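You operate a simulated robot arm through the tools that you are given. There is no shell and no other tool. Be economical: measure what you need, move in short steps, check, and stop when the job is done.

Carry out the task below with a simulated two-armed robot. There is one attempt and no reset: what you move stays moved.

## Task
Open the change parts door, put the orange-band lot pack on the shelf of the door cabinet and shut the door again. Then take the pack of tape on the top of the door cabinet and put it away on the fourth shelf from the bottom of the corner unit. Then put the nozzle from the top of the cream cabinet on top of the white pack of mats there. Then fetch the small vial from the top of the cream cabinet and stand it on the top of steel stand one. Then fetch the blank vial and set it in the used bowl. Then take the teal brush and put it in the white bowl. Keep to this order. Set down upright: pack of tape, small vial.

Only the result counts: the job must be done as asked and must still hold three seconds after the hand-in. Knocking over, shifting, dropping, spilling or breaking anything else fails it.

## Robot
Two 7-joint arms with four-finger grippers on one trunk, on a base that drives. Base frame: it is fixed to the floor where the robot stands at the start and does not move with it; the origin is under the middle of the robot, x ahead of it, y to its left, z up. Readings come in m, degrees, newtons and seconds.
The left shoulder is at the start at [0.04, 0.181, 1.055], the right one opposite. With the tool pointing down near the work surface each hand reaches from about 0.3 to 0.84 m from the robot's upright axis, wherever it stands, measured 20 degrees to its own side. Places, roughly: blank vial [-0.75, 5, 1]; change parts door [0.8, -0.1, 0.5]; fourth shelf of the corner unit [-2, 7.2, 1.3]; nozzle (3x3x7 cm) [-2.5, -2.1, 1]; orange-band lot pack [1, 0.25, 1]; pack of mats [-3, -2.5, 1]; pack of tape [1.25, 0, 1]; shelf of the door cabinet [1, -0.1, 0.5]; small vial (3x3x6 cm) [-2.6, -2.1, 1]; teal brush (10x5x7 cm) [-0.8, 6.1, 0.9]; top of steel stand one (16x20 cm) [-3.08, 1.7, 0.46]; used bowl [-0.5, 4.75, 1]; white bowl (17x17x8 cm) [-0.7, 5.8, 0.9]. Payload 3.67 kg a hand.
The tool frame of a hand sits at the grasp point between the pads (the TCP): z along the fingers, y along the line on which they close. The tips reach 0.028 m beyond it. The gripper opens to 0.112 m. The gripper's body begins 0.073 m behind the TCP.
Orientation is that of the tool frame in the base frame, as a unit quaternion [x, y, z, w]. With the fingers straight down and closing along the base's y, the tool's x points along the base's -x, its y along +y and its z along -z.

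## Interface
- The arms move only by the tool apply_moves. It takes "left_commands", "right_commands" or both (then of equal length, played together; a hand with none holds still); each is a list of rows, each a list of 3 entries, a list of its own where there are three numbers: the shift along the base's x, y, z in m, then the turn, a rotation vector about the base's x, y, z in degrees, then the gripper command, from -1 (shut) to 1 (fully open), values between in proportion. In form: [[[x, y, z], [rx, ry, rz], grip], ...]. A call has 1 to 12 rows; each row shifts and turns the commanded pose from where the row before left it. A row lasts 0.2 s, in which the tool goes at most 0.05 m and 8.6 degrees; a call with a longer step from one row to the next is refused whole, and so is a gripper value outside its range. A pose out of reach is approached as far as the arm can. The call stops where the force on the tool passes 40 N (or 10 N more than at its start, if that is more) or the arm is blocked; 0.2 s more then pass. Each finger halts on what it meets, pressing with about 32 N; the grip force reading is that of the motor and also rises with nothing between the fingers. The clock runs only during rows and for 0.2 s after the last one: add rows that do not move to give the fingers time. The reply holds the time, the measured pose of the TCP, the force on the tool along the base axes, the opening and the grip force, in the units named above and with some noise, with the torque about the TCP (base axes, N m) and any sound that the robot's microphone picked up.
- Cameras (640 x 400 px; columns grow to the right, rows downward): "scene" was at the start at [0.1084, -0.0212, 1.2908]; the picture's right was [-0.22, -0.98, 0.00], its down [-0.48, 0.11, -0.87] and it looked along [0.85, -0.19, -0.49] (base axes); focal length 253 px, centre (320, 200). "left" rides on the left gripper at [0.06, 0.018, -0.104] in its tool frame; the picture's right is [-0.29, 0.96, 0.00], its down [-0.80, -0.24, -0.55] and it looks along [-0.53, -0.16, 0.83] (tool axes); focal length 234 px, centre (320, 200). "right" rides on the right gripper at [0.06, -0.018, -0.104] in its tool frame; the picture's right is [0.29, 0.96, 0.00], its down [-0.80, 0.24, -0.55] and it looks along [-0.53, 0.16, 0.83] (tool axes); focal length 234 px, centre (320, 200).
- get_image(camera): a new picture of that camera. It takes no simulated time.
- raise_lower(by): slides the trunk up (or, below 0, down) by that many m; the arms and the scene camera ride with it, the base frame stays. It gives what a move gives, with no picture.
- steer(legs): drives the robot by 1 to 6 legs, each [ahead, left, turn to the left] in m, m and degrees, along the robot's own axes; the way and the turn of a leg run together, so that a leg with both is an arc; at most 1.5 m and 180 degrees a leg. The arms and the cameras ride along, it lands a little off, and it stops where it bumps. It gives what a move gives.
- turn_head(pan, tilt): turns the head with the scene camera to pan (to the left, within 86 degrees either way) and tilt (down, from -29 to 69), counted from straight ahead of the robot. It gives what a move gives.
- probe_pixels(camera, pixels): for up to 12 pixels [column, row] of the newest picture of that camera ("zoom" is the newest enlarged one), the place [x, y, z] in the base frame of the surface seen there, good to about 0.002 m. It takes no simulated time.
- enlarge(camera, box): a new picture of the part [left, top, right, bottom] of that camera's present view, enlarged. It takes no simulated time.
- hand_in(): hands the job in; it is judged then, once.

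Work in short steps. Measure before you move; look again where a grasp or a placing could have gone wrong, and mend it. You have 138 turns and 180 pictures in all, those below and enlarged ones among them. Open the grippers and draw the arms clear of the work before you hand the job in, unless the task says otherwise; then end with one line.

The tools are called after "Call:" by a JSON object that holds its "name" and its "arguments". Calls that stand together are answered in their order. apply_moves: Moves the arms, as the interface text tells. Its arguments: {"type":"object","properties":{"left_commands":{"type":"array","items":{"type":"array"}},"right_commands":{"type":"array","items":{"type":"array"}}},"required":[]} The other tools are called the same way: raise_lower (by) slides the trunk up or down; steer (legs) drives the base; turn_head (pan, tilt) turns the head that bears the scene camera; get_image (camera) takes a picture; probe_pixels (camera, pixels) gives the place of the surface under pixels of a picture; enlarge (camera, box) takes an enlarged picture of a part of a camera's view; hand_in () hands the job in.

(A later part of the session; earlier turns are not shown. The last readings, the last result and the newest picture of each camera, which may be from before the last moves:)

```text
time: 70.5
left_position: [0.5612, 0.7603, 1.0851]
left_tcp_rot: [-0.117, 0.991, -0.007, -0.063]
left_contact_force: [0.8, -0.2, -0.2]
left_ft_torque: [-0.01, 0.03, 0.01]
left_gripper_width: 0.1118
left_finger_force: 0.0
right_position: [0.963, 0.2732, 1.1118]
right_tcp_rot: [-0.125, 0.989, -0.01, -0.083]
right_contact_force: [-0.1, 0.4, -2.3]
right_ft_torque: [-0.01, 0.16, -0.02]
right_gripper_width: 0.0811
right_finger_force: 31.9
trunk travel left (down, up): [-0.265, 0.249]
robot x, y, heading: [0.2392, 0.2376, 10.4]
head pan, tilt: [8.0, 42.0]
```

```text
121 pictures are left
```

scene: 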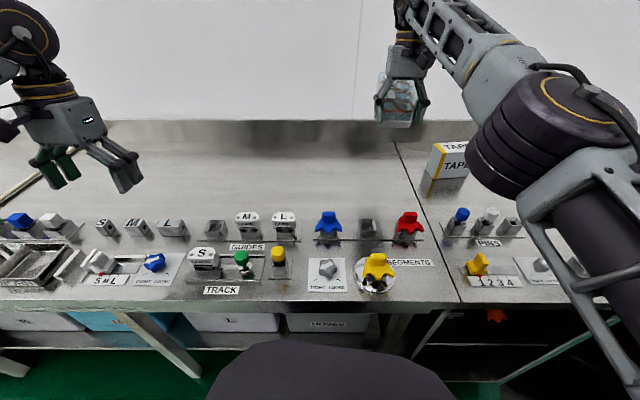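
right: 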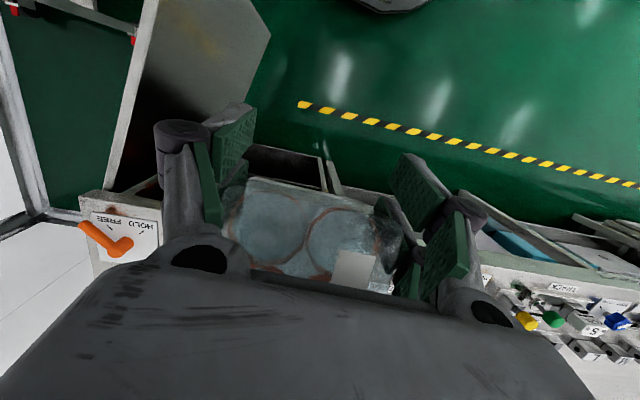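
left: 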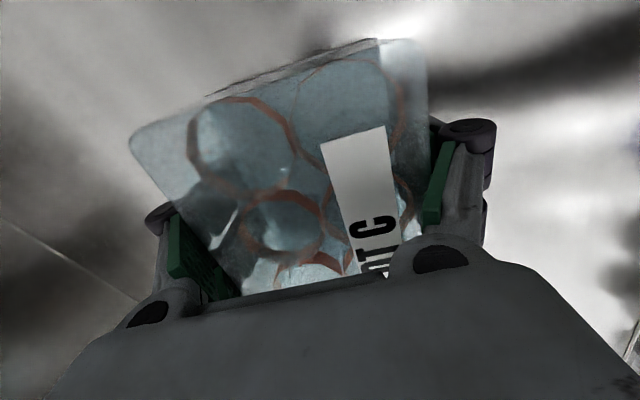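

Lowering toward the bench in steps.

Call:
{"name": "apply_moves", "arguments": {"right_commands": [[[0, 0, -0.045], [0, 0, 0], -0.8], [[0, 0, -0.045], [0, 0, 0], -0.8], [[0, 0, -0.045], [0, 0, 0], -0.8], [[0, 0, -0.03], [0, 0, 0], -0.8], [[0, 0, 0], [0, 0, 0], -0.8]]}}

Call:
{"name": "enlarge", "arguments": {"camera": "scene", "box": [350, 110, 460, 230]}}

```text
time: 71.7
left_position: [0.5606, 0.7609, 1.0854]
left_tcp_rot: [-0.117, 0.991, -0.008, -0.062]
left_contact_force: [-0.5, 0.1, -0.3]
left_ft_torque: [-0.01, -0.02, 0.01]
left_gripper_width: 0.1119
left_finger_force: 0.1
right_position: [0.9618, 0.2716, 0.9474]
right_tcp_rot: [-0.124, 0.989, -0.011, -0.083]
right_contact_force: [0.1, 0.3, -1.9]
right_ft_torque: [-0.05, 0.16, 0.0]
right_gripper_width: 0.0806
right_finger_force: 32.3
trunk travel left (down, up): [-0.265, 0.249]
robot x, y, heading: [0.2413, 0.2358, 10.1]
head pan, tilt: [8.0, 42.0]
```

```text
3.33 times, centred on (405, 170) of scene
```

zoom: 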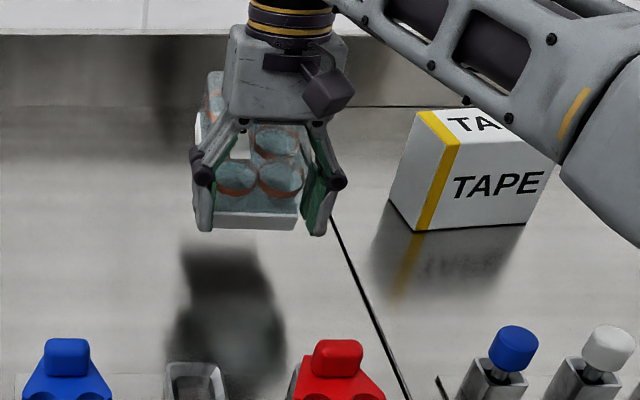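

The forearm passes near the TAPE in view; I probe its height before lowering more.

Call:
{"name": "probe_pixels", "arguments": {"camera": "zoom", "pixels": [[555, 155], [500, 110], [610, 190], [430, 50], [420, 225], [500, 125], [255, 220], [290, 222], [220, 218]]}}

```text
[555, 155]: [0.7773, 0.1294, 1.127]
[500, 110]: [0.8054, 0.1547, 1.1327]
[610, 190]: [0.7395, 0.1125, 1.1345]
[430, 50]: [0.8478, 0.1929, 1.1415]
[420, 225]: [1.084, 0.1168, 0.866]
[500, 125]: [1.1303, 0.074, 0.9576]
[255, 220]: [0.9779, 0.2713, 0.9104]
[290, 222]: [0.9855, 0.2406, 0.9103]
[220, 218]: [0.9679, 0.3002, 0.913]
```

Forearm clear (z 1.13). Rear bottom edge is ~0.90; I lower until it touches and pivots level.

Call:
{"name": "apply_moves", "arguments": {"right_commands": [[[0, 0, -0.03], [0, 0, 0], -0.8], [[0, 0, -0.008], [0, 0, 0], -0.8], [[0, 0, -0.006], [0, 0, 0], -0.8], [[0, 0, -0.005], [0, 0, 0], -0.8], [[0, 0, -0.004], [0, 0, 0], -0.8]]}}

Call:
{"name": "enlarge", "arguments": {"camera": "scene", "box": [350, 110, 460, 230]}}

Call:
{"name": "get_image", "arguments": {"camera": "left"}}

```text
time: 72.8
left_position: [0.5598, 0.7607, 1.0843]
left_tcp_rot: [-0.117, 0.991, -0.008, -0.063]
left_contact_force: [-0.3, -0.6, 0.6]
left_ft_torque: [0.01, 0.05, 0.02]
left_gripper_width: 0.1121
left_finger_force: 0.1
right_position: [0.9651, 0.2736, 0.9059]
right_tcp_rot: [-0.124, 0.989, -0.009, -0.078]
right_contact_force: [-5.6, -2.9, 18.9]
right_ft_torque: [-0.63, -0.15, -0.19]
right_gripper_width: 0.0811
right_finger_force: 32.1
trunk travel left (down, up): [-0.265, 0.249]
robot x, y, heading: [0.2407, 0.2361, 10.1]
head pan, tilt: [8.0, 42.0]
stopped in row 5 (right hand): the force on the tool passed its limit at 44 N (the readings are from after the stop); the commanded pose is now the measured one
```

```text
3.33 times, centred on (405, 170) of scene
```

zoom: 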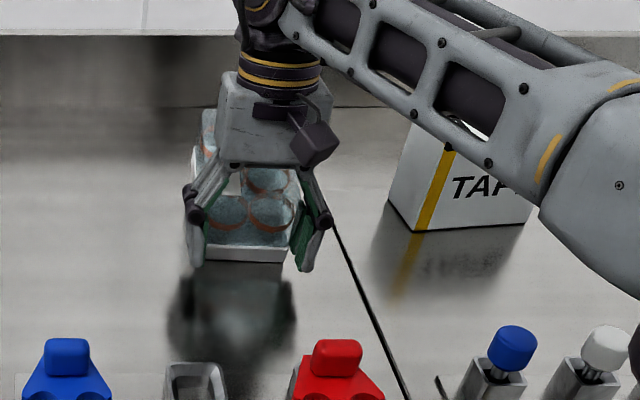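

```text
118 pictures are left
```

left: 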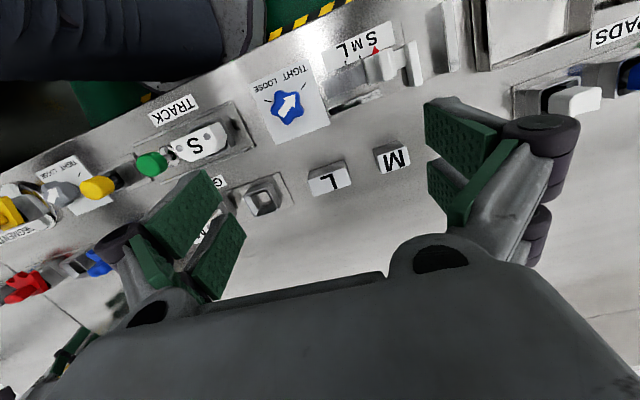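

Pressed on the bench. I open the fingers and then look at the pack.

Call:
{"name": "apply_moves", "arguments": {"right_commands": [[[0, 0, 0], [0, 0, 0], 0.5], [[0, 0, 0], [0, 0, 0], 0.8], [[0, 0, 0], [0, 0, 0], 1]]}}

Call:
{"name": "enlarge", "arguments": {"camera": "scene", "box": [350, 110, 460, 230]}}

```text
time: 73.6
left_position: [0.5615, 0.7586, 1.085]
left_tcp_rot: [-0.117, 0.991, -0.008, -0.063]
left_contact_force: [-0.6, 0.3, -0.8]
left_ft_torque: [-0.02, -0.01, -0.01]
left_gripper_width: 0.112
left_finger_force: 0.0
right_position: [0.9645, 0.2724, 0.9019]
right_tcp_rot: [-0.124, 0.989, -0.009, -0.079]
right_contact_force: [0.1, -0.3, 1.1]
right_ft_torque: [-0.01, 0.04, -0.01]
right_gripper_width: 0.112
right_finger_force: 0.1
trunk travel left (down, up): [-0.265, 0.249]
robot x, y, heading: [0.2416, 0.2369, 10.1]
head pan, tilt: [8.0, 42.0]
```

```text
3.33 times, centred on (405, 170) of scene
```

zoom: 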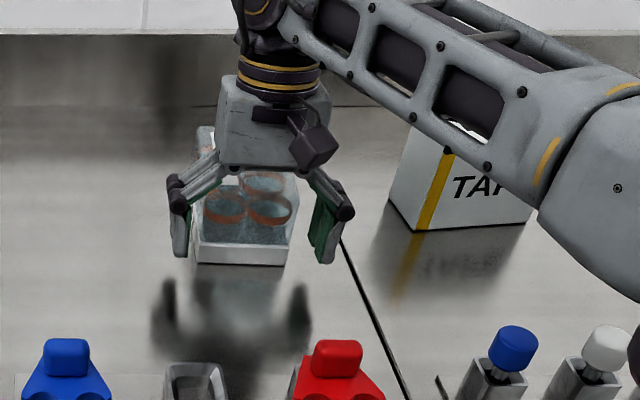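

Pack is flat on its base. I rise, back away and rotate the tool to 40° pitch, then measure the pack.

Call:
{"name": "apply_moves", "arguments": {"right_commands": [[[0, 0, 0.045], [0, 0, 0], 1], [[0, 0, 0.045], [0, 0, 0], 1], [[0, 0, 0.045], [0, 0, 0], 1], [[-0.02, -0.006, 0], [1.99, -7.75, 0], 1], [[-0.02, -0.006, 0], [1.99, -7.75, 0], 1], [[-0.02, -0.006, 0], [1.99, -7.75, 0], 1], [[-0.02, -0.006, 0], [1.99, -7.75, 0], 1], [[-0.01, -0.004, 0], [1.99, -7.75, 0], 1], [[0, 0, 0], [1.99, -7.75, 0], 1], [[0, 0, 0], [0, 0, 0], 1]]}}

Call:
{"name": "get_image", "arguments": {"camera": "right"}}

Call:
{"name": "enlarge", "arguments": {"camera": "scene", "box": [350, 110, 460, 230]}}

```text
time: 75.8
left_position: [0.5616, 0.7604, 1.0847]
left_tcp_rot: [-0.117, 0.991, -0.008, -0.063]
left_contact_force: [-0.6, -1.1, 0.5]
left_ft_torque: [0.0, -0.01, 0.04]
left_gripper_width: 0.1119
left_finger_force: 0.0
right_position: [0.875, 0.2458, 1.0385]
right_tcp_rot: [-0.117, 0.935, 0.043, 0.331]
right_contact_force: [-0.2, -0.1, -0.3]
right_ft_torque: [-0.05, 0.0, -0.02]
right_gripper_width: 0.1122
right_finger_force: 0.0
trunk travel left (down, up): [-0.265, 0.249]
robot x, y, heading: [0.2445, 0.2359, 10.4]
head pan, tilt: [8.0, 42.0]
```

```text
116 pictures are left
```

right: 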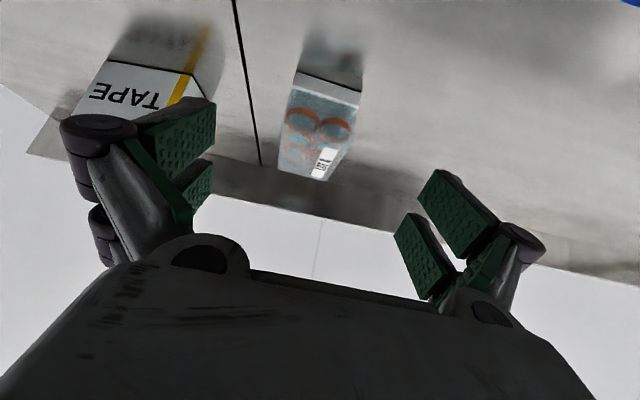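

```text
3.33 times, centred on (405, 170) of scene
```

zoom: 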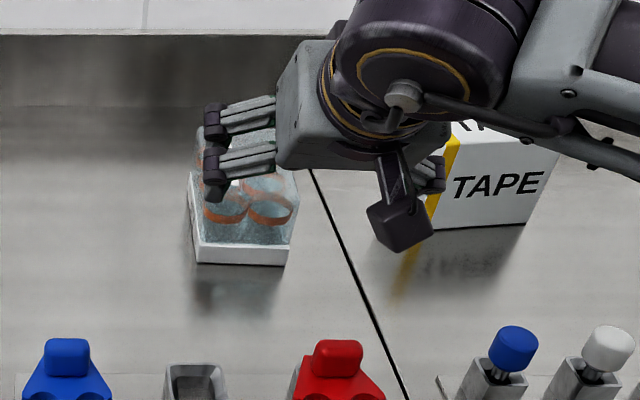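

Measuring the pack's front face and lid edges.

Call:
{"name": "probe_pixels", "arguments": {"camera": "zoom", "pixels": [[200, 255], [284, 258], [240, 256], [200, 262], [292, 200], [196, 240]]}}

Call:
{"name": "probe_pixels", "arguments": {"camera": "right", "pixels": [[300, 80], [355, 98], [328, 90], [322, 155], [318, 172]]}}

```text
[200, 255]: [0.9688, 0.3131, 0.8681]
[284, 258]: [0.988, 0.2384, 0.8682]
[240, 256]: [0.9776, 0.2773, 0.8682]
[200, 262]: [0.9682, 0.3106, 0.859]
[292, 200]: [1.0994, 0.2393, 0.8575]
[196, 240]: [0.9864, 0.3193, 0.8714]
```

```text
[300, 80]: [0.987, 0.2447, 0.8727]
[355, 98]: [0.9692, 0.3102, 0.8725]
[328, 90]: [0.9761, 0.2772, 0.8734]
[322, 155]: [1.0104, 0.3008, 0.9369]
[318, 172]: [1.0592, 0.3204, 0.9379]
```

Pack heading 14.4°, centre (1.036,0.291). I set pitch 35°, move to the pregrasp, then check.

Call:
{"name": "apply_moves", "arguments": {"right_commands": [[[0.02, 0.007, -0.023], [1.99, -7.75, 0], 1], [[0.02, 0.006, -0.023], [1.99, -7.75, 0], 1], [[0.02, 0.006, -0.023], [0, 0, 0], 1], [[0, 0, 0], [0, 0, 0], 1]]}}

Call:
{"name": "get_image", "arguments": {"camera": "right"}}

```text
time: 76.8
left_position: [0.5608, 0.7598, 1.0855]
left_tcp_rot: [-0.118, 0.991, -0.008, -0.063]
left_contact_force: [-0.3, 0.0, 0.3]
left_ft_torque: [0.0, 0.01, -0.01]
left_gripper_width: 0.1119
left_finger_force: 0.1
right_position: [0.9342, 0.2624, 0.9692]
right_tcp_rot: [-0.111, 0.88, 0.06, 0.457]
right_contact_force: [-0.7, -0.2, 0.9]
right_ft_torque: [0.02, 0.01, 0.0]
right_gripper_width: 0.112
right_finger_force: 0.0
trunk travel left (down, up): [-0.265, 0.249]
robot x, y, heading: [0.244, 0.2376, 10.4]
head pan, tilt: [8.0, 42.0]
```

```text
114 pictures are left
```

right: 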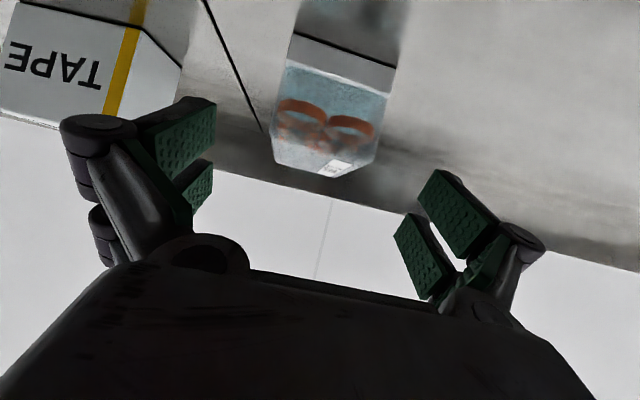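

Aligned. Advance, close, lift slightly.

Call:
{"name": "apply_moves", "arguments": {"right_commands": [[[0.032, 0.0088, -0.023], [0, 0, 0], 1], [[0.032, 0.0088, -0.023], [0, 0, 0], 1], [[0.033, 0.009, -0.021], [0, 0, 0], 1], [[0, 0, 0], [0, 0, 0], 0.4], [[0, 0, 0.003], [0, 0, 0], 0.2], [[0, 0, 0.003], [0, 0, 0], -0.6], [[0, 0, 0], [0, 0, 0], -0.8]]}}

Call:
{"name": "get_image", "arguments": {"camera": "right"}}

```text
time: 78.4
left_position: [0.5596, 0.7595, 1.0859]
left_tcp_rot: [-0.118, 0.991, -0.007, -0.062]
left_contact_force: [0.0, -0.1, 0.2]
left_ft_torque: [-0.03, -0.01, 0.01]
left_gripper_width: 0.1118
left_finger_force: 0.0
right_position: [1.0315, 0.2902, 0.9081]
right_tcp_rot: [-0.111, 0.88, 0.059, 0.459]
right_contact_force: [0.6, -0.2, 9.3]
right_ft_torque: [-0.28, 0.02, 0.02]
right_gripper_width: 0.081
right_finger_force: 32.0
trunk travel left (down, up): [-0.265, 0.249]
robot x, y, heading: [0.2448, 0.2349, 10.4]
head pan, tilt: [8.0, 42.0]
```

```text
113 pictures are left
```

right: 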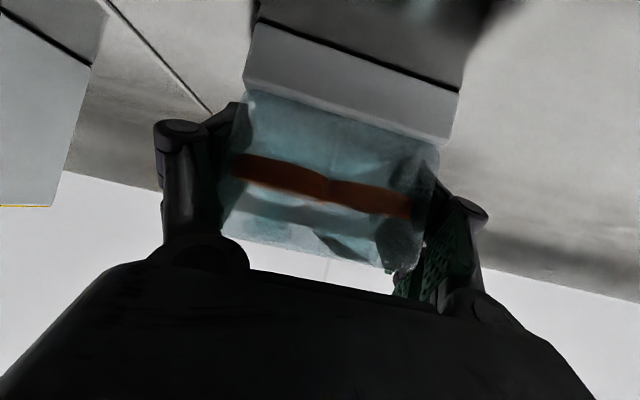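

Gripped; pack bottom is 5 cm below TCP. I lift 0.16 m, back the robot well away from the counter and turn to heading ~5°.

Call:
{"name": "apply_moves", "arguments": {"right_commands": [[[0, 0, 0.04], [0, 0, 0], -0.8], [[0, 0, 0.04], [0, 0, 0], -0.8], [[0, 0, 0.04], [0, 0, 0], -0.8], [[0, 0, 0.04], [0, 0, 0], -0.8]]}}

Call:
{"name": "steer", "arguments": {"legs": [[-0.457, -0.135, 0], [0, 0, -5]]}}

Call:
{"name": "apply_moves", "arguments": {"right_commands": [[[-0.007, -0.02, -0.044], [0, 0, 0], -0.8], [[-0.007, -0.02, -0.044], [0, 0, 0], -0.8], [[-0.007, -0.02, -0.044], [0, 0, 0], -0.8], [[-0.007, -0.02, -0.044], [0, 0, 0], -0.8], [[-0.007, -0.02, -0.044], [0, 0, 0], -0.8], [[-0.007, -0.02, -0.044], [0, 0, 0], -0.8], [[-0.007, -0.02, -0.044], [0, 0, 0], -0.8]]}}

Call:
{"name": "turn_head", "arguments": {"pan": -15, "tilt": 42}}

Call:
{"name": "get_image", "arguments": {"camera": "scene"}}

```text
time: 79.4
left_position: [0.561, 0.7607, 1.0857]
left_tcp_rot: [-0.118, 0.991, -0.007, -0.063]
left_contact_force: [-0.9, -0.3, 1.2]
left_ft_torque: [0.04, -0.01, -0.05]
left_gripper_width: 0.112
left_finger_force: 0.1
right_position: [1.0282, 0.2892, 1.068]
right_tcp_rot: [-0.112, 0.881, 0.059, 0.457]
right_contact_force: [-0.4, 0.4, -2.4]
right_ft_torque: [0.0, 0.04, 0.01]
right_gripper_width: 0.0811
right_finger_force: 32.3
trunk travel left (down, up): [-0.265, 0.249]
robot x, y, heading: [0.2434, 0.238, 10.2]
head pan, tilt: [8.0, 42.0]
```

```text
time: 82.8
left_position: [0.1935, 0.5132, 1.0856]
left_tcp_rot: [-0.068, 0.996, -0.004, -0.063]
left_contact_force: [-0.1, -0.2, 0.1]
left_ft_torque: [0.02, 0.0, 0.0]
left_gripper_width: 0.1118
left_finger_force: 0.1
right_position: [0.6142, -0.0011, 1.0682]
right_tcp_rot: [-0.069, 0.885, 0.037, 0.459]
right_contact_force: [0.6, -0.1, -2.3]
right_ft_torque: [0.01, 0.06, 0.03]
right_gripper_width: 0.081
right_finger_force: 31.9
trunk travel left (down, up): [-0.265, 0.249]
robot x, y, heading: [-0.1732, 0.025, 4.6]
head pan, tilt: [8.0, 42.0]
```

```text
time: 84.4
left_position: [0.1931, 0.5129, 1.0842]
left_tcp_rot: [-0.069, 0.996, -0.004, -0.064]
left_contact_force: [0.9, -0.3, -0.1]
left_ft_torque: [0.01, 0.02, -0.02]
left_gripper_width: 0.1122
left_finger_force: 0.1
right_position: [0.5686, -0.1301, 0.7862]
right_tcp_rot: [-0.069, 0.886, 0.038, 0.456]
right_contact_force: [0.1, -0.5, -2.6]
right_ft_torque: [-0.03, 0.07, -0.03]
right_gripper_width: 0.0809
right_finger_force: 31.8
right hand out of reach, approached as far as the arm can: row 7
trunk travel left (down, up): [-0.265, 0.249]
robot x, y, heading: [-0.1729, 0.0242, 4.7]
head pan, tilt: [8.0, 42.0]
```

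```text
time: 85.2
left_position: [0.1936, 0.5137, 1.0854]
left_tcp_rot: [-0.068, 0.996, -0.004, -0.064]
left_contact_force: [-0.4, 0.6, -0.1]
left_ft_torque: [-0.03, 0.01, 0.02]
left_gripper_width: 0.1121
left_finger_force: 0.1
right_position: [0.5683, -0.1298, 0.7865]
right_tcp_rot: [-0.069, 0.886, 0.038, 0.457]
right_contact_force: [0.3, -0.4, -2.2]
right_ft_torque: [-0.01, 0.05, 0.05]
right_gripper_width: 0.0808
right_finger_force: 32.1
trunk travel left (down, up): [-0.265, 0.249]
robot x, y, heading: [-0.1735, 0.0209, 4.6]
head pan, tilt: [-15.0, 42.0]
```

```text
112 pictures are left
```

scene: 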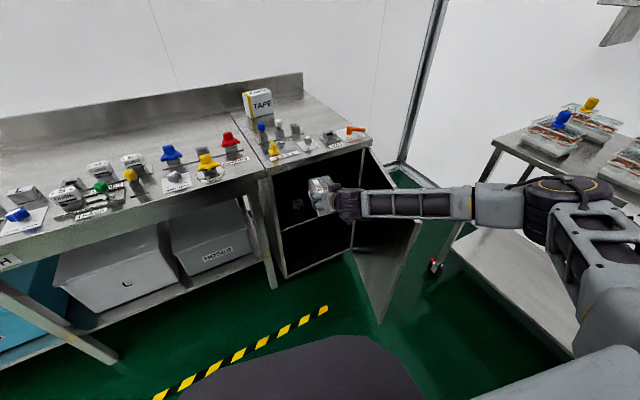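

The wrist limit lets me go no lower with the arm alone, so I'll use the trunk. I lower it 0.18 (hand z≈0.606) and check the forearm against the door; then use the forearm to push the door wider.

Call:
{"name": "raise_lower", "arguments": {"by": -0.18}}

Call:
{"name": "get_image", "arguments": {"camera": "scene"}}

Call:
{"name": "probe_pixels", "arguments": {"camera": "scene", "pixels": [[360, 185], [400, 185], [440, 185], [470, 185], [380, 200], [410, 230], [540, 190], [500, 210]]}}

```text
time: 87.2
left_position: [0.193, 0.5138, 0.9035]
left_tcp_rot: [-0.07, 0.996, -0.005, -0.063]
left_contact_force: [0.2, -0.6, -0.2]
left_ft_torque: [-0.01, -0.04, -0.01]
left_gripper_width: 0.1122
left_finger_force: 0.2
right_position: [0.5692, -0.1288, 0.6059]
right_tcp_rot: [-0.069, 0.886, 0.039, 0.457]
right_contact_force: [-0.3, 0.6, -2.1]
right_ft_torque: [-0.04, 0.06, 0.02]
right_gripper_width: 0.081
right_finger_force: 32.2
trunk travel left (down, up): [-0.085, 0.429]
robot x, y, heading: [-0.1704, 0.0243, 4.9]
head pan, tilt: [-15.0, 42.0]
```

```text
111 pictures are left
```

scene: 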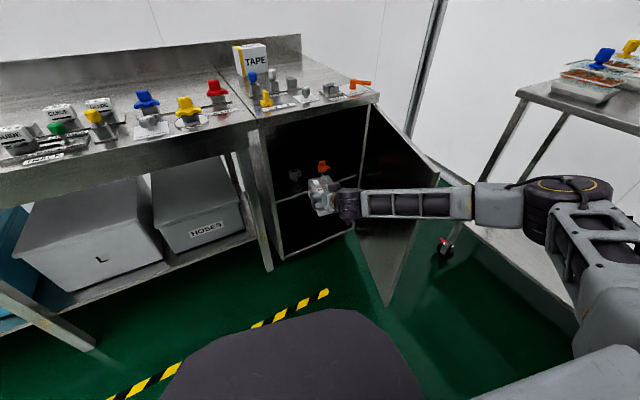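

```text
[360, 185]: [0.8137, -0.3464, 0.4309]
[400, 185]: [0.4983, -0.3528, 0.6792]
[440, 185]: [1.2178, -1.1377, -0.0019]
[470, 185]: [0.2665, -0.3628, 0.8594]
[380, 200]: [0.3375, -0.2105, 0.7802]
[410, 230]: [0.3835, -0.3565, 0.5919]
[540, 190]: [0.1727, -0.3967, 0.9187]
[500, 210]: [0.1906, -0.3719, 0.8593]
```

Forearm would foul the door at its present 72°. I raise the trunk 8 cm so the forearm passes over the door top, go 10 cm ahead, then drive right so the wrist pushes the door's inner face wider.

Call:
{"name": "raise_lower", "arguments": {"by": 0.09}}

Call:
{"name": "steer", "arguments": {"legs": [[0.1, 0.0, 0], [0, -0.12, 0]]}}

Call:
{"name": "get_image", "arguments": {"camera": "scene"}}

Call:
{"name": "get_image", "arguments": {"camera": "right"}}

```text
time: 88.5
left_position: [0.1931, 0.514, 0.9958]
left_tcp_rot: [-0.069, 0.996, -0.004, -0.064]
left_contact_force: [-0.9, -0.1, -0.1]
left_ft_torque: [-0.03, 0.01, -0.02]
left_gripper_width: 0.1123
left_finger_force: 0.1
right_position: [0.5691, -0.1287, 0.696]
right_tcp_rot: [-0.07, 0.886, 0.038, 0.457]
right_contact_force: [0.1, 0.3, -3.5]
right_ft_torque: [0.01, 0.05, -0.03]
right_gripper_width: 0.0808
right_finger_force: 31.9
trunk travel left (down, up): [-0.175, 0.339]
robot x, y, heading: [-0.1728, 0.0214, 4.5]
head pan, tilt: [-15.0, 42.0]
```

```text
time: 90.5
left_position: [0.3004, 0.4047, 0.9964]
left_tcp_rot: [-0.072, 0.995, -0.003, -0.064]
left_contact_force: [-0.7, -0.2, 0.1]
left_ft_torque: [0.06, 0.0, 0.0]
left_gripper_width: 0.1121
left_finger_force: 0.0
right_position: [0.6798, -0.235, 0.6959]
right_tcp_rot: [-0.071, 0.886, 0.039, 0.457]
right_contact_force: [-0.1, 0.4, -3.2]
right_ft_torque: [0.0, 0.06, 0.02]
right_gripper_width: 0.0812
right_finger_force: 31.8
trunk travel left (down, up): [-0.175, 0.339]
robot x, y, heading: [-0.0657, -0.087, 5.2]
head pan, tilt: [-15.0, 42.0]
```

```text
110 pictures are left
```

scene: 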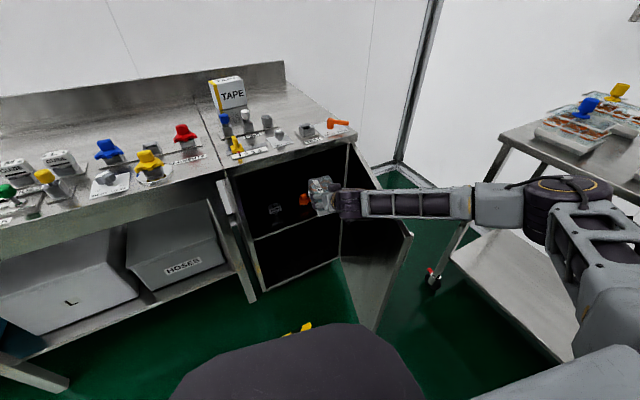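

```text
109 pictures are left
```

right: 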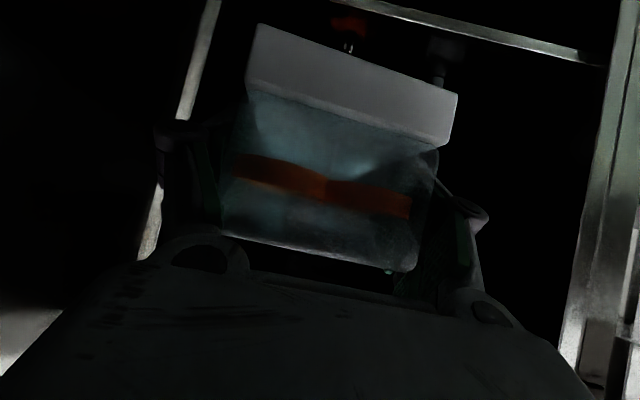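

Pack stays level; no contact yet. I go back 4 cm and push further right.

Call:
{"name": "steer", "arguments": {"legs": [[-0.04, 0, 0], [0, -0.13, 0]]}}

Call:
{"name": "get_image", "arguments": {"camera": "scene"}}

Call:
{"name": "probe_pixels", "arguments": {"camera": "scene", "pixels": [[395, 240], [380, 300], [400, 225], [360, 250]]}}

```text
time: 92.3
left_position: [0.274, 0.2706, 0.9955]
left_tcp_rot: [-0.07, 0.995, -0.004, -0.064]
left_contact_force: [0.6, 0.9, 0.0]
left_ft_torque: [0.05, -0.01, 0.01]
left_gripper_width: 0.1121
left_finger_force: 0.0
right_position: [0.6511, -0.3728, 0.6961]
right_tcp_rot: [-0.07, 0.886, 0.039, 0.458]
right_contact_force: [-0.8, 1.6, -2.0]
right_ft_torque: [-0.05, 0.02, 0.16]
right_gripper_width: 0.0809
right_finger_force: 31.8
trunk travel left (down, up): [-0.175, 0.339]
robot x, y, heading: [-0.0904, -0.2237, 5.2]
head pan, tilt: [-15.0, 42.0]
```

```text
108 pictures are left
```

scene: 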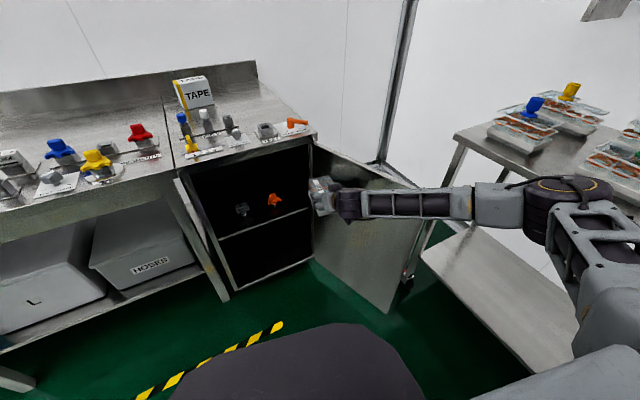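

```text
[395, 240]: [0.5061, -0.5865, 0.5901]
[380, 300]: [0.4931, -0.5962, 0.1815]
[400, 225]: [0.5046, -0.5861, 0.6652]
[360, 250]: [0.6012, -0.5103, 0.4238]
```

Door is now ~110° open (edge at (0.49,-0.60)). I line the hand up with the gap between the two shelf parts, heading 17.5°.

Call:
{"name": "steer", "arguments": {"legs": [[-0.07, 0, 0], [0, 0.098, 0], [0, 0, 8]]}}

Call:
{"name": "turn_head", "arguments": {"pan": -10, "tilt": 42}}

Call:
{"name": "get_image", "arguments": {"camera": "scene"}}

Call:
{"name": "enlarge", "arguments": {"camera": "scene", "box": [200, 120, 400, 260]}}

```text
time: 94.7
left_position: [0.121, 0.4095, 0.9937]
left_tcp_rot: [-0.14, 0.988, -0.009, -0.062]
left_contact_force: [0.1, 0.3, 1.0]
left_ft_torque: [0.02, -0.05, 0.0]
left_gripper_width: 0.1119
left_finger_force: 0.1
right_position: [0.5863, -0.1733, 0.6959]
right_tcp_rot: [-0.132, 0.879, 0.069, 0.453]
right_contact_force: [-1.0, -0.1, -2.1]
right_ft_torque: [-0.04, 0.07, 0.0]
right_gripper_width: 0.0807
right_finger_force: 32.7
trunk travel left (down, up): [-0.175, 0.339]
robot x, y, heading: [-0.1702, -0.1285, 13.1]
head pan, tilt: [-15.0, 42.0]
```

```text
time: 95.4
left_position: [0.1216, 0.4082, 0.9958]
left_tcp_rot: [-0.141, 0.988, -0.009, -0.063]
left_contact_force: [-0.2, 0.1, 0.4]
left_ft_torque: [-0.03, -0.03, 0.0]
left_gripper_width: 0.1121
left_finger_force: 0.1
right_position: [0.5863, -0.1738, 0.6965]
right_tcp_rot: [-0.133, 0.878, 0.07, 0.454]
right_contact_force: [-0.1, -0.1, -2.1]
right_ft_torque: [-0.01, 0.06, 0.0]
right_gripper_width: 0.0811
right_finger_force: 32.8
trunk travel left (down, up): [-0.175, 0.339]
robot x, y, heading: [-0.1682, -0.1307, 12.9]
head pan, tilt: [-10.0, 42.0]
```

```text
107 pictures are left
```

scene: 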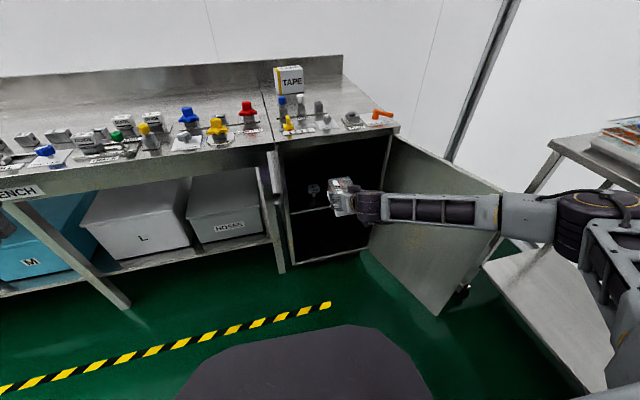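

```text
2.86 times, centred on (300, 190) of scene
```

zoom: 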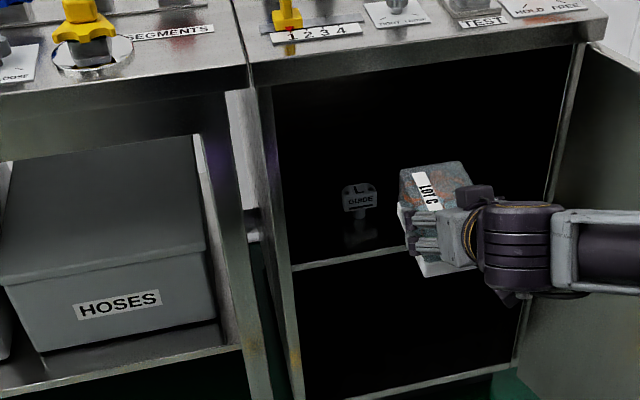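

Lowering the trunk to entry height and probing the guide's top.

Call:
{"name": "probe_pixels", "arguments": {"camera": "zoom", "pixels": [[360, 187], [350, 188], [374, 188], [360, 200], [345, 205], [377, 205], [360, 225]]}}

Call:
{"name": "raise_lower", "arguments": {"by": -0.085}}

Call:
{"name": "get_image", "arguments": {"camera": "right"}}

```text
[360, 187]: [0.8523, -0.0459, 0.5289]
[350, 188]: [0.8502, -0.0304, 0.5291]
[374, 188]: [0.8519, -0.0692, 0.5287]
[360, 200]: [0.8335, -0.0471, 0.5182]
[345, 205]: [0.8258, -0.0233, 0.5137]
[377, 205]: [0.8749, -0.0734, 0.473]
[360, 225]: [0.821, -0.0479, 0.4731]
```

```text
time: 96.6
left_position: [0.1215, 0.4097, 0.9097]
left_tcp_rot: [-0.141, 0.988, -0.009, -0.063]
left_contact_force: [-0.5, -0.6, 0.6]
left_ft_torque: [0.03, -0.02, -0.01]
left_gripper_width: 0.112
left_finger_force: 0.0
right_position: [0.5862, -0.1748, 0.6103]
right_tcp_rot: [-0.132, 0.878, 0.07, 0.454]
right_contact_force: [-0.8, 0.2, -1.8]
right_ft_torque: [-0.04, 0.05, 0.0]
right_gripper_width: 0.081
right_finger_force: 31.5
trunk travel left (down, up): [-0.09, 0.424]
robot x, y, heading: [-0.1699, -0.1314, 13.0]
head pan, tilt: [-10.0, 42.0]
```

```text
105 pictures are left
```

right: 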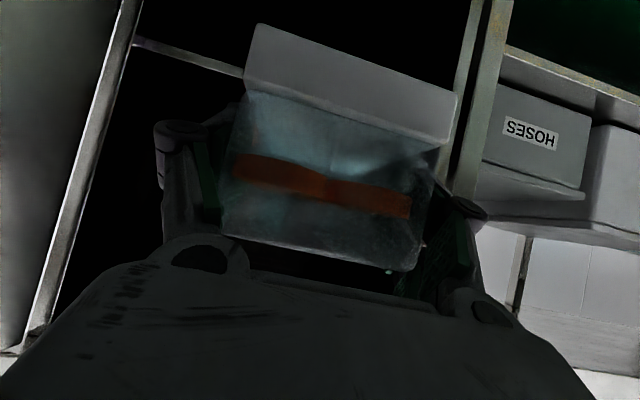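

Parts' tops are at 0.53, pack bottom 0.56. I drive in along the cabinet axis 0.25 m first.

Call:
{"name": "steer", "arguments": {"legs": [[0.249, 0.0213, 0]]}}

Call:
{"name": "get_image", "arguments": {"camera": "scene"}}

Call:
{"name": "enlarge", "arguments": {"camera": "scene", "box": [240, 140, 440, 280]}}

Call:
{"name": "get_image", "arguments": {"camera": "right"}}

```text
time: 98.4
left_position: [0.3587, 0.4861, 0.9076]
left_tcp_rot: [-0.142, 0.988, -0.01, -0.064]
left_contact_force: [0.9, -0.3, 0.1]
left_ft_torque: [-0.02, 0.08, 0.02]
left_gripper_width: 0.1119
left_finger_force: 0.1
right_position: [0.8222, -0.0969, 0.6102]
right_tcp_rot: [-0.134, 0.879, 0.071, 0.453]
right_contact_force: [0.3, 0.2, -2.3]
right_ft_torque: [-0.03, 0.06, 0.01]
right_gripper_width: 0.081
right_finger_force: 32.2
trunk travel left (down, up): [-0.09, 0.424]
robot x, y, heading: [0.0652, -0.0496, 13.2]
head pan, tilt: [-10.0, 42.0]
```

```text
104 pictures are left
```

scene: 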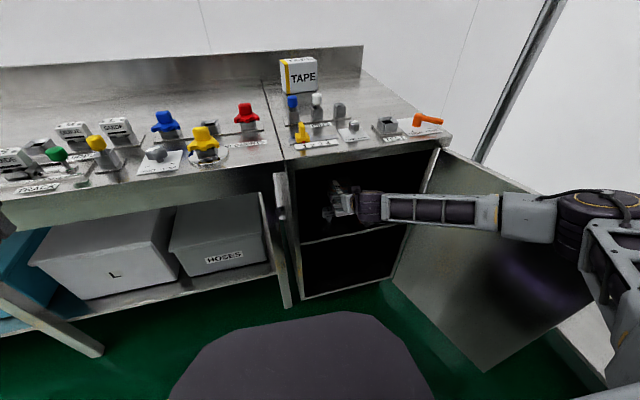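

```text
2.86 times, centred on (340, 210) of scene
```

zoom: 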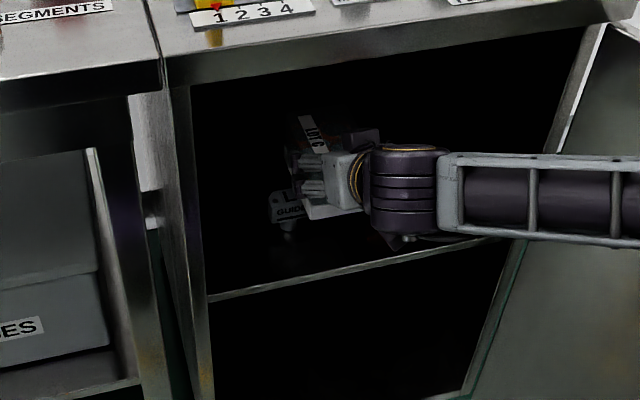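

```text
102 pictures are left
```

right: 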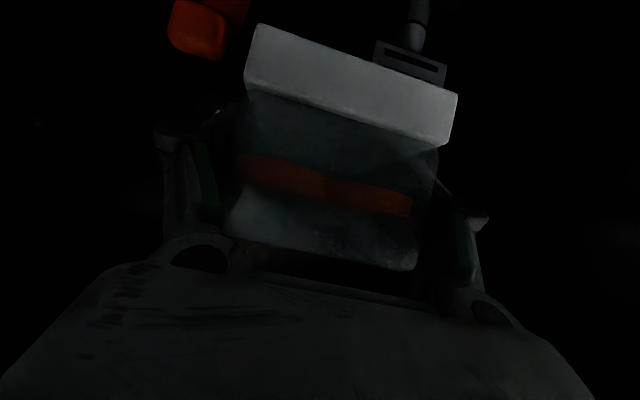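

Clear so far. I advance the last 0.157 m so the pack ends up behind the parts, then check.

Call:
{"name": "steer", "arguments": {"legs": [[0.156, 0.014, 0]]}}

Call:
{"name": "get_image", "arguments": {"camera": "right"}}

Call:
{"name": "enlarge", "arguments": {"camera": "scene", "box": [240, 140, 540, 340]}}

```text
time: 99.8
left_position: [0.5073, 0.535, 0.9079]
left_tcp_rot: [-0.143, 0.988, -0.009, -0.065]
left_contact_force: [-0.2, 0.5, -0.4]
left_ft_torque: [0.0, 0.04, 0.0]
left_gripper_width: 0.1121
left_finger_force: 0.1
right_position: [0.9702, -0.0466, 0.6079]
right_tcp_rot: [-0.133, 0.879, 0.07, 0.453]
right_contact_force: [0.8, 0.3, -3.0]
right_ft_torque: [-0.01, 0.08, 0.01]
right_gripper_width: 0.0811
right_finger_force: 31.7
trunk travel left (down, up): [-0.09, 0.424]
robot x, y, heading: [0.2132, -0.0062, 13.1]
head pan, tilt: [-10.0, 42.0]
```

```text
101 pictures are left
```

right: 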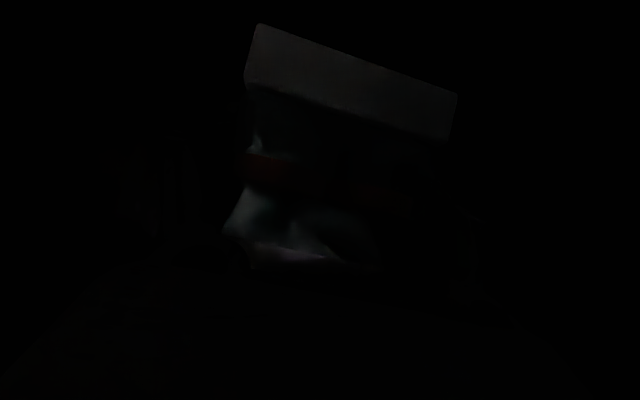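

```text
2.00 times, centred on (390, 240) of scene
```

zoom: 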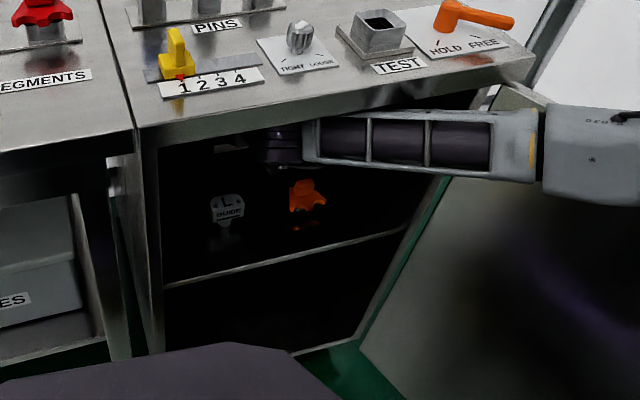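

Hand at u≈0.204, v≈0.165 as planned. The left hand is near the bench edge, so I first move it up and back before lowering the trunk.

Call:
{"name": "apply_moves", "arguments": {"left_commands": [[[-0.03, 0, 0.03], [0, 0, 0], 1], [[-0.03, 0, 0.03], [0, 0, 0], 1], [[-0.03, 0, 0.03], [0, 0, 0], 1], [[-0.03, 0, 0.03], [0, 0, 0], 1], [[-0.03, 0, 0.03], [0, 0, 0], 1]]}}

Call:
{"name": "raise_lower", "arguments": {"by": -0.078}}

```text
time: 101.0
left_position: [0.5042, 0.4888, 1.0207]
left_tcp_rot: [-0.142, 0.988, -0.009, -0.063]
left_contact_force: [0.1, -0.3, -0.1]
left_ft_torque: [0.04, -0.02, 0.0]
left_gripper_width: 0.1118
left_finger_force: 0.1
left hand out of reach, approached as far as the arm can: row 1, 2, 3, 4, 5
right_position: [0.9709, -0.0475, 0.6105]
right_tcp_rot: [-0.133, 0.878, 0.071, 0.454]
right_contact_force: [0.7, 0.9, -2.9]
right_ft_torque: [-0.01, 0.08, 0.02]
right_gripper_width: 0.0811
right_finger_force: 32.4
trunk travel left (down, up): [-0.09, 0.424]
robot x, y, heading: [0.2111, -0.0029, 12.9]
head pan, tilt: [-10.0, 42.0]
```

```text
time: 102.2
left_position: [0.5044, 0.4893, 0.9449]
left_tcp_rot: [-0.142, 0.988, -0.008, -0.063]
left_contact_force: [-0.7, 1.0, 0.6]
left_ft_torque: [-0.01, -0.01, -0.01]
left_gripper_width: 0.112
left_finger_force: 0.1
right_position: [0.9705, -0.0471, 0.5328]
right_tcp_rot: [-0.133, 0.878, 0.07, 0.454]
right_contact_force: [0.3, 0.3, -2.4]
right_ft_torque: [-0.03, 0.03, 0.0]
right_gripper_width: 0.0809
right_finger_force: 31.6
trunk travel left (down, up): [-0.012, 0.502]
robot x, y, heading: [0.2147, -0.004, 13.1]
head pan, tilt: [-10.0, 42.0]
```

Lowering the last centimetre until contact.

Call:
{"name": "raise_lower", "arguments": {"by": -0.011}}

Call:
{"name": "enlarge", "arguments": {"camera": "scene", "box": [260, 150, 400, 280]}}

```text
time: 102.8
left_position: [0.5033, 0.4891, 0.9325]
left_tcp_rot: [-0.142, 0.988, -0.009, -0.062]
left_contact_force: [0.8, -0.3, -0.4]
left_ft_torque: [-0.01, 0.01, -0.02]
left_gripper_width: 0.1121
left_finger_force: 0.1
right_position: [0.9713, -0.0472, 0.5244]
right_tcp_rot: [-0.133, 0.878, 0.071, 0.454]
right_contact_force: [1.4, 0.3, 3.5]
right_ft_torque: [-0.02, -0.5, 0.1]
right_gripper_width: 0.0809
right_finger_force: 31.9
trunk travel left (down, up): [-0.001, 0.513]
robot x, y, heading: [0.2099, -0.0057, 13.2]
head pan, tilt: [-10.0, 42.0]
```

```text
3.08 times, centred on (330, 215) of scene
```

zoom: 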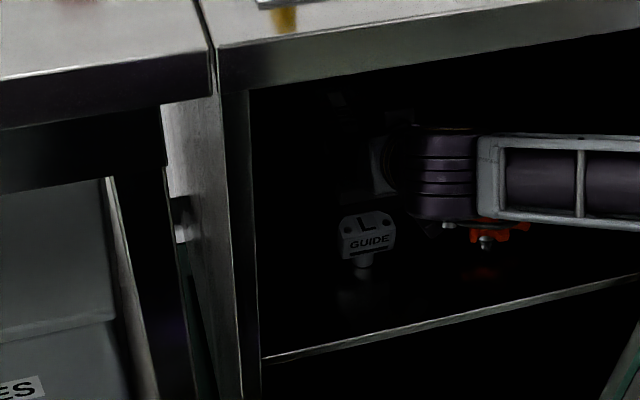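

Pack rests on the shelf (+6 N). I open, raise the trunk 8.5 cm and back straight out.

Call:
{"name": "apply_moves", "arguments": {"right_commands": [[[0, 0, 0], [0, 0, 0], 0.0], [[0, 0, 0], [0, 0, 0], 0.5], [[0, 0, 0], [0, 0, 0], 0.8], [[0, 0, 0], [0, 0, 0], 0.8]]}}

Call:
{"name": "raise_lower", "arguments": {"by": 0.088}}

Call:
{"name": "steer", "arguments": {"legs": [[-0.405, -0.035, 0]]}}

Call:
{"name": "turn_head", "arguments": {"pan": -8, "tilt": 42}}

Call:
{"name": "get_image", "arguments": {"camera": "scene"}}

Call:
{"name": "enlarge", "arguments": {"camera": "scene", "box": [240, 120, 400, 240]}}

```text
time: 103.8
left_position: [0.5047, 0.4894, 0.9332]
left_tcp_rot: [-0.142, 0.988, -0.008, -0.062]
left_contact_force: [0.3, -0.7, 0.2]
left_ft_torque: [0.01, 0.0, 0.02]
left_gripper_width: 0.1121
left_finger_force: 0.0
right_position: [0.9701, -0.0465, 0.5221]
right_tcp_rot: [-0.132, 0.879, 0.07, 0.453]
right_contact_force: [0.1, 0.4, 1.3]
right_ft_torque: [-0.01, 0.04, -0.01]
right_gripper_width: 0.1007
right_finger_force: 0.2
trunk travel left (down, up): [-0.001, 0.513]
robot x, y, heading: [0.2125, -0.0049, 13.3]
head pan, tilt: [-10.0, 42.0]
```

```text
time: 105.0
left_position: [0.5042, 0.4892, 1.0187]
left_tcp_rot: [-0.142, 0.988, -0.009, -0.063]
left_contact_force: [0.2, 0.3, 0.1]
left_ft_torque: [0.0, 0.03, -0.01]
left_gripper_width: 0.112
left_finger_force: 0.1
right_position: [0.9709, -0.0466, 0.6091]
right_tcp_rot: [-0.133, 0.879, 0.07, 0.453]
right_contact_force: [-1.1, 0.6, -0.9]
right_ft_torque: [-0.02, 0.0, -0.02]
right_gripper_width: 0.1007
right_finger_force: 0.1
trunk travel left (down, up): [-0.089, 0.425]
robot x, y, heading: [0.2142, -0.0035, 12.8]
head pan, tilt: [-10.0, 42.0]
```

```text
time: 107.6
left_position: [0.1219, 0.3643, 1.0205]
left_tcp_rot: [-0.14, 0.988, -0.009, -0.062]
left_contact_force: [-0.3, 0.6, 0.0]
left_ft_torque: [-0.01, -0.02, -0.01]
left_gripper_width: 0.112
left_finger_force: 0.1
right_position: [0.5886, -0.1741, 0.6099]
right_tcp_rot: [-0.132, 0.878, 0.07, 0.454]
right_contact_force: [-0.3, -0.3, -0.1]
right_ft_torque: [0.01, 0.05, 0.02]
right_gripper_width: 0.1008
right_finger_force: 0.0
trunk travel left (down, up): [-0.089, 0.425]
robot x, y, heading: [-0.1695, -0.1256, 12.9]
head pan, tilt: [-10.0, 42.0]
```

```text
time: 108.2
left_position: [0.1232, 0.3644, 1.0205]
left_tcp_rot: [-0.139, 0.988, -0.009, -0.062]
left_contact_force: [0.3, -0.1, -0.5]
left_ft_torque: [-0.01, -0.01, -0.02]
left_gripper_width: 0.112
left_finger_force: 0.1
right_position: [0.5888, -0.1726, 0.6091]
right_tcp_rot: [-0.132, 0.879, 0.069, 0.453]
right_contact_force: [-0.1, -0.6, 0.5]
right_ft_torque: [0.01, -0.03, -0.02]
right_gripper_width: 0.1008
right_finger_force: 0.1
trunk travel left (down, up): [-0.089, 0.425]
robot x, y, heading: [-0.1686, -0.1286, 12.8]
head pan, tilt: [-8.0, 42.0]
```

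```text
98 pictures are left
```

scene: 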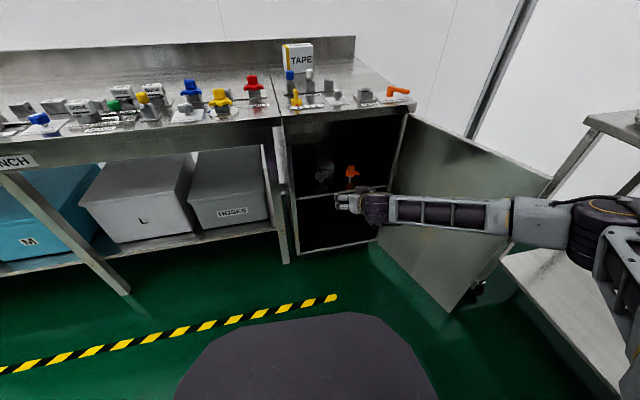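

```text
3.33 times, centred on (320, 180) of scene
```

zoom: 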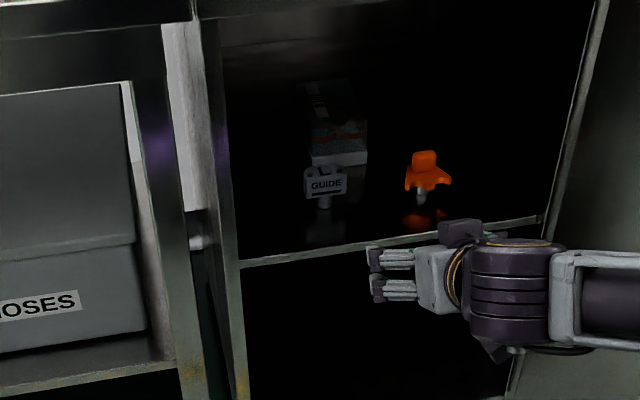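

Lot pack stands upright on the shelf and the other parts are untouched. To shut the door I must push its outer face from the trolley side; I probe clearances there.

Call:
{"name": "turn_head", "arguments": {"pan": -40, "tilt": 45}}

Call:
{"name": "get_image", "arguments": {"camera": "scene"}}

Call:
{"name": "probe_pixels", "arguments": {"camera": "scene", "pixels": [[340, 60], [420, 100], [560, 180], [620, 230], [330, 180], [350, 260], [400, 300], [480, 350], [250, 180], [270, 240], [400, 60], [600, 300]]}}

```text
time: 109.2
left_position: [0.1243, 0.3653, 1.0203]
left_tcp_rot: [-0.139, 0.988, -0.009, -0.062]
left_contact_force: [0.2, 0.9, -0.5]
left_ft_torque: [0.01, 0.01, -0.03]
left_gripper_width: 0.1118
left_finger_force: 0.0
right_position: [0.5877, -0.1719, 0.6086]
right_tcp_rot: [-0.133, 0.879, 0.07, 0.453]
right_contact_force: [-0.3, -0.6, 0.1]
right_ft_torque: [0.0, 0.02, 0.02]
right_gripper_width: 0.1007
right_finger_force: 0.0
trunk travel left (down, up): [-0.089, 0.425]
robot x, y, heading: [-0.1678, -0.1276, 12.9]
head pan, tilt: [-40.0, 45.0]
```

```text
96 pictures are left
```

scene: 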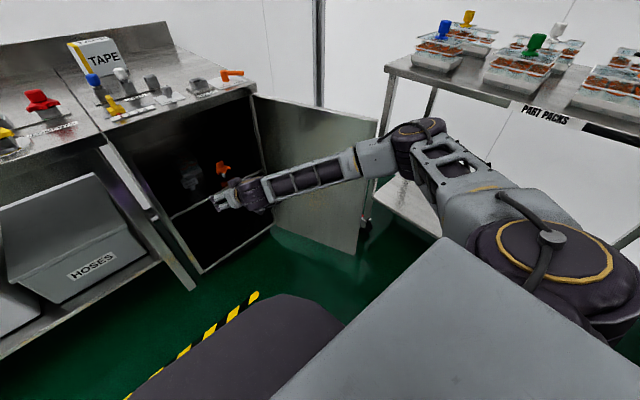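

```text
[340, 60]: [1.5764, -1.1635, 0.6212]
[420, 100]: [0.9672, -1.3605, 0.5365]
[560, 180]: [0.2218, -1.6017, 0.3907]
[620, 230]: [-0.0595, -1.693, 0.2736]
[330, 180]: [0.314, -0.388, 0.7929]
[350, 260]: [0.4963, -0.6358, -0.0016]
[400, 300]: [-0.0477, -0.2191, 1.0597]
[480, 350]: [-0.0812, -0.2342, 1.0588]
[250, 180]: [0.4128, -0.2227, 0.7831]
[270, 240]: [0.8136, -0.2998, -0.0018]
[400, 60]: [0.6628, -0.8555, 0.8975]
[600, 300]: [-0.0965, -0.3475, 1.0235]
```

Trolley corner is at (0.66,-0.85), so there is room. I back off, turn to heading 0, pass round the door edge and put the closed hand at the outer side, low, under the handle.

Call:
{"name": "steer", "arguments": {"legs": [[-0.25, 0, 0], [0, 0, -13], [0, -0.32, 0]]}}

Call:
{"name": "apply_moves", "arguments": {"right_commands": [[[0, 0, 0], [0, 0, 0], -1], [[0, 0, 0], [0, 0, 0], -1], [[0, 0, 0], [0, 0, 0], -1]]}}

Call:
{"name": "raise_lower", "arguments": {"by": -0.075}}

Call:
{"name": "steer", "arguments": {"legs": [[0.15, 0, 0]]}}

Call:
{"name": "turn_head", "arguments": {"pan": -30, "tilt": 45}}

Call:
{"name": "get_image", "arguments": {"camera": "scene"}}

```text
time: 113.8
left_position: [-0.0156, -0.0895, 1.0191]
left_tcp_rot: [-0.026, 0.998, -0.001, -0.063]
left_contact_force: [0.0, -0.2, 0.2]
left_ft_torque: [0.01, 0.0, 0.0]
left_gripper_width: 0.1118
left_finger_force: 0.1
right_position: [0.3144, -0.7202, 0.6109]
right_tcp_rot: [-0.031, 0.888, 0.017, 0.458]
right_contact_force: [0.0, -0.6, -0.8]
right_ft_torque: [-0.01, 0.01, 0.0]
right_gripper_width: 0.1006
right_finger_force: 0.0
trunk travel left (down, up): [-0.089, 0.425]
robot x, y, heading: [-0.4117, -0.505, -0.1]
head pan, tilt: [-40.0, 45.0]
stopped in leg 3: the robot was blocked; the commanded pose is now the measured one
```

```text
time: 114.6
left_position: [-0.016, -0.0908, 1.0199]
left_tcp_rot: [-0.026, 0.998, -0.001, -0.063]
left_contact_force: [0.0, 0.4, 0.7]
left_ft_torque: [0.01, 0.04, 0.0]
left_gripper_width: 0.1122
left_finger_force: 0.0
right_position: [0.3138, -0.7201, 0.6085]
right_tcp_rot: [-0.032, 0.888, 0.018, 0.458]
right_contact_force: [-0.2, -0.7, 0.2]
right_ft_torque: [0.0, 0.01, 0.04]
right_gripper_width: 0.0001
right_finger_force: 11.3
trunk travel left (down, up): [-0.089, 0.425]
robot x, y, heading: [-0.4107, -0.5035, -0.2]
head pan, tilt: [-40.0, 45.0]
```

```text
time: 115.8
left_position: [-0.0155, -0.0905, 0.9465]
left_tcp_rot: [-0.026, 0.998, -0.002, -0.063]
left_contact_force: [0.0, 0.3, 0.2]
left_ft_torque: [-0.01, -0.01, 0.01]
left_gripper_width: 0.1122
left_finger_force: 0.1
right_position: [0.3154, -0.7209, 0.534]
right_tcp_rot: [-0.031, 0.888, 0.017, 0.458]
right_contact_force: [-0.2, -0.6, -0.4]
right_ft_torque: [0.01, 0.02, -0.01]
right_gripper_width: 0.0001
right_finger_force: 32.2
trunk travel left (down, up): [-0.014, 0.5]
robot x, y, heading: [-0.4105, -0.5061, -0.2]
head pan, tilt: [-40.0, 45.0]
```

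```text
time: 117.2
left_position: [0.1357, -0.091, 0.9445]
left_tcp_rot: [-0.027, 0.998, -0.001, -0.064]
left_contact_force: [0.5, -0.1, 0.2]
left_ft_torque: [-0.01, 0.0, 0.02]
left_gripper_width: 0.1118
left_finger_force: 0.1
right_position: [0.4643, -0.7191, 0.5338]
right_tcp_rot: [-0.031, 0.889, 0.018, 0.457]
right_contact_force: [0.0, -0.3, -0.3]
right_ft_torque: [0.01, 0.0, 0.0]
right_gripper_width: 0.0
right_finger_force: 32.2
trunk travel left (down, up): [-0.014, 0.5]
robot x, y, heading: [-0.2656, -0.5012, -0.1]
head pan, tilt: [-40.0, 45.0]
```

```text
time: 117.9
left_position: [0.1334, -0.0915, 0.9463]
left_tcp_rot: [-0.027, 0.998, -0.001, -0.063]
left_contact_force: [0.4, 0.4, 0.2]
left_ft_torque: [0.02, 0.0, -0.03]
left_gripper_width: 0.112
left_finger_force: 0.1
right_position: [0.4641, -0.7177, 0.5304]
right_tcp_rot: [-0.032, 0.889, 0.019, 0.457]
right_contact_force: [-1.2, 0.2, 1.2]
right_ft_torque: [-0.01, 0.03, -0.03]
right_gripper_width: 0.0
right_finger_force: 31.8
trunk travel left (down, up): [-0.014, 0.5]
robot x, y, heading: [-0.2638, -0.5063, -0.1]
head pan, tilt: [-30.0, 45.0]
```

```text
95 pictures are left
```

scene: 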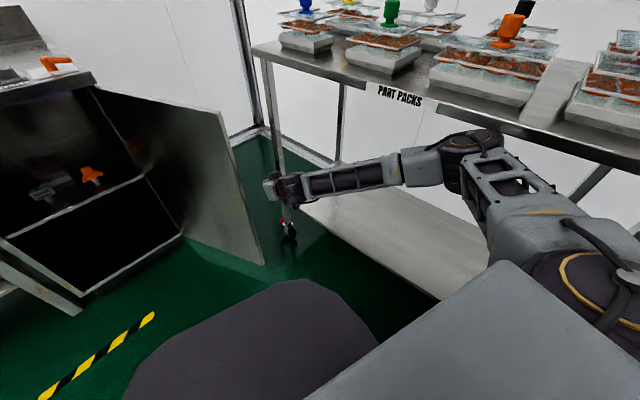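

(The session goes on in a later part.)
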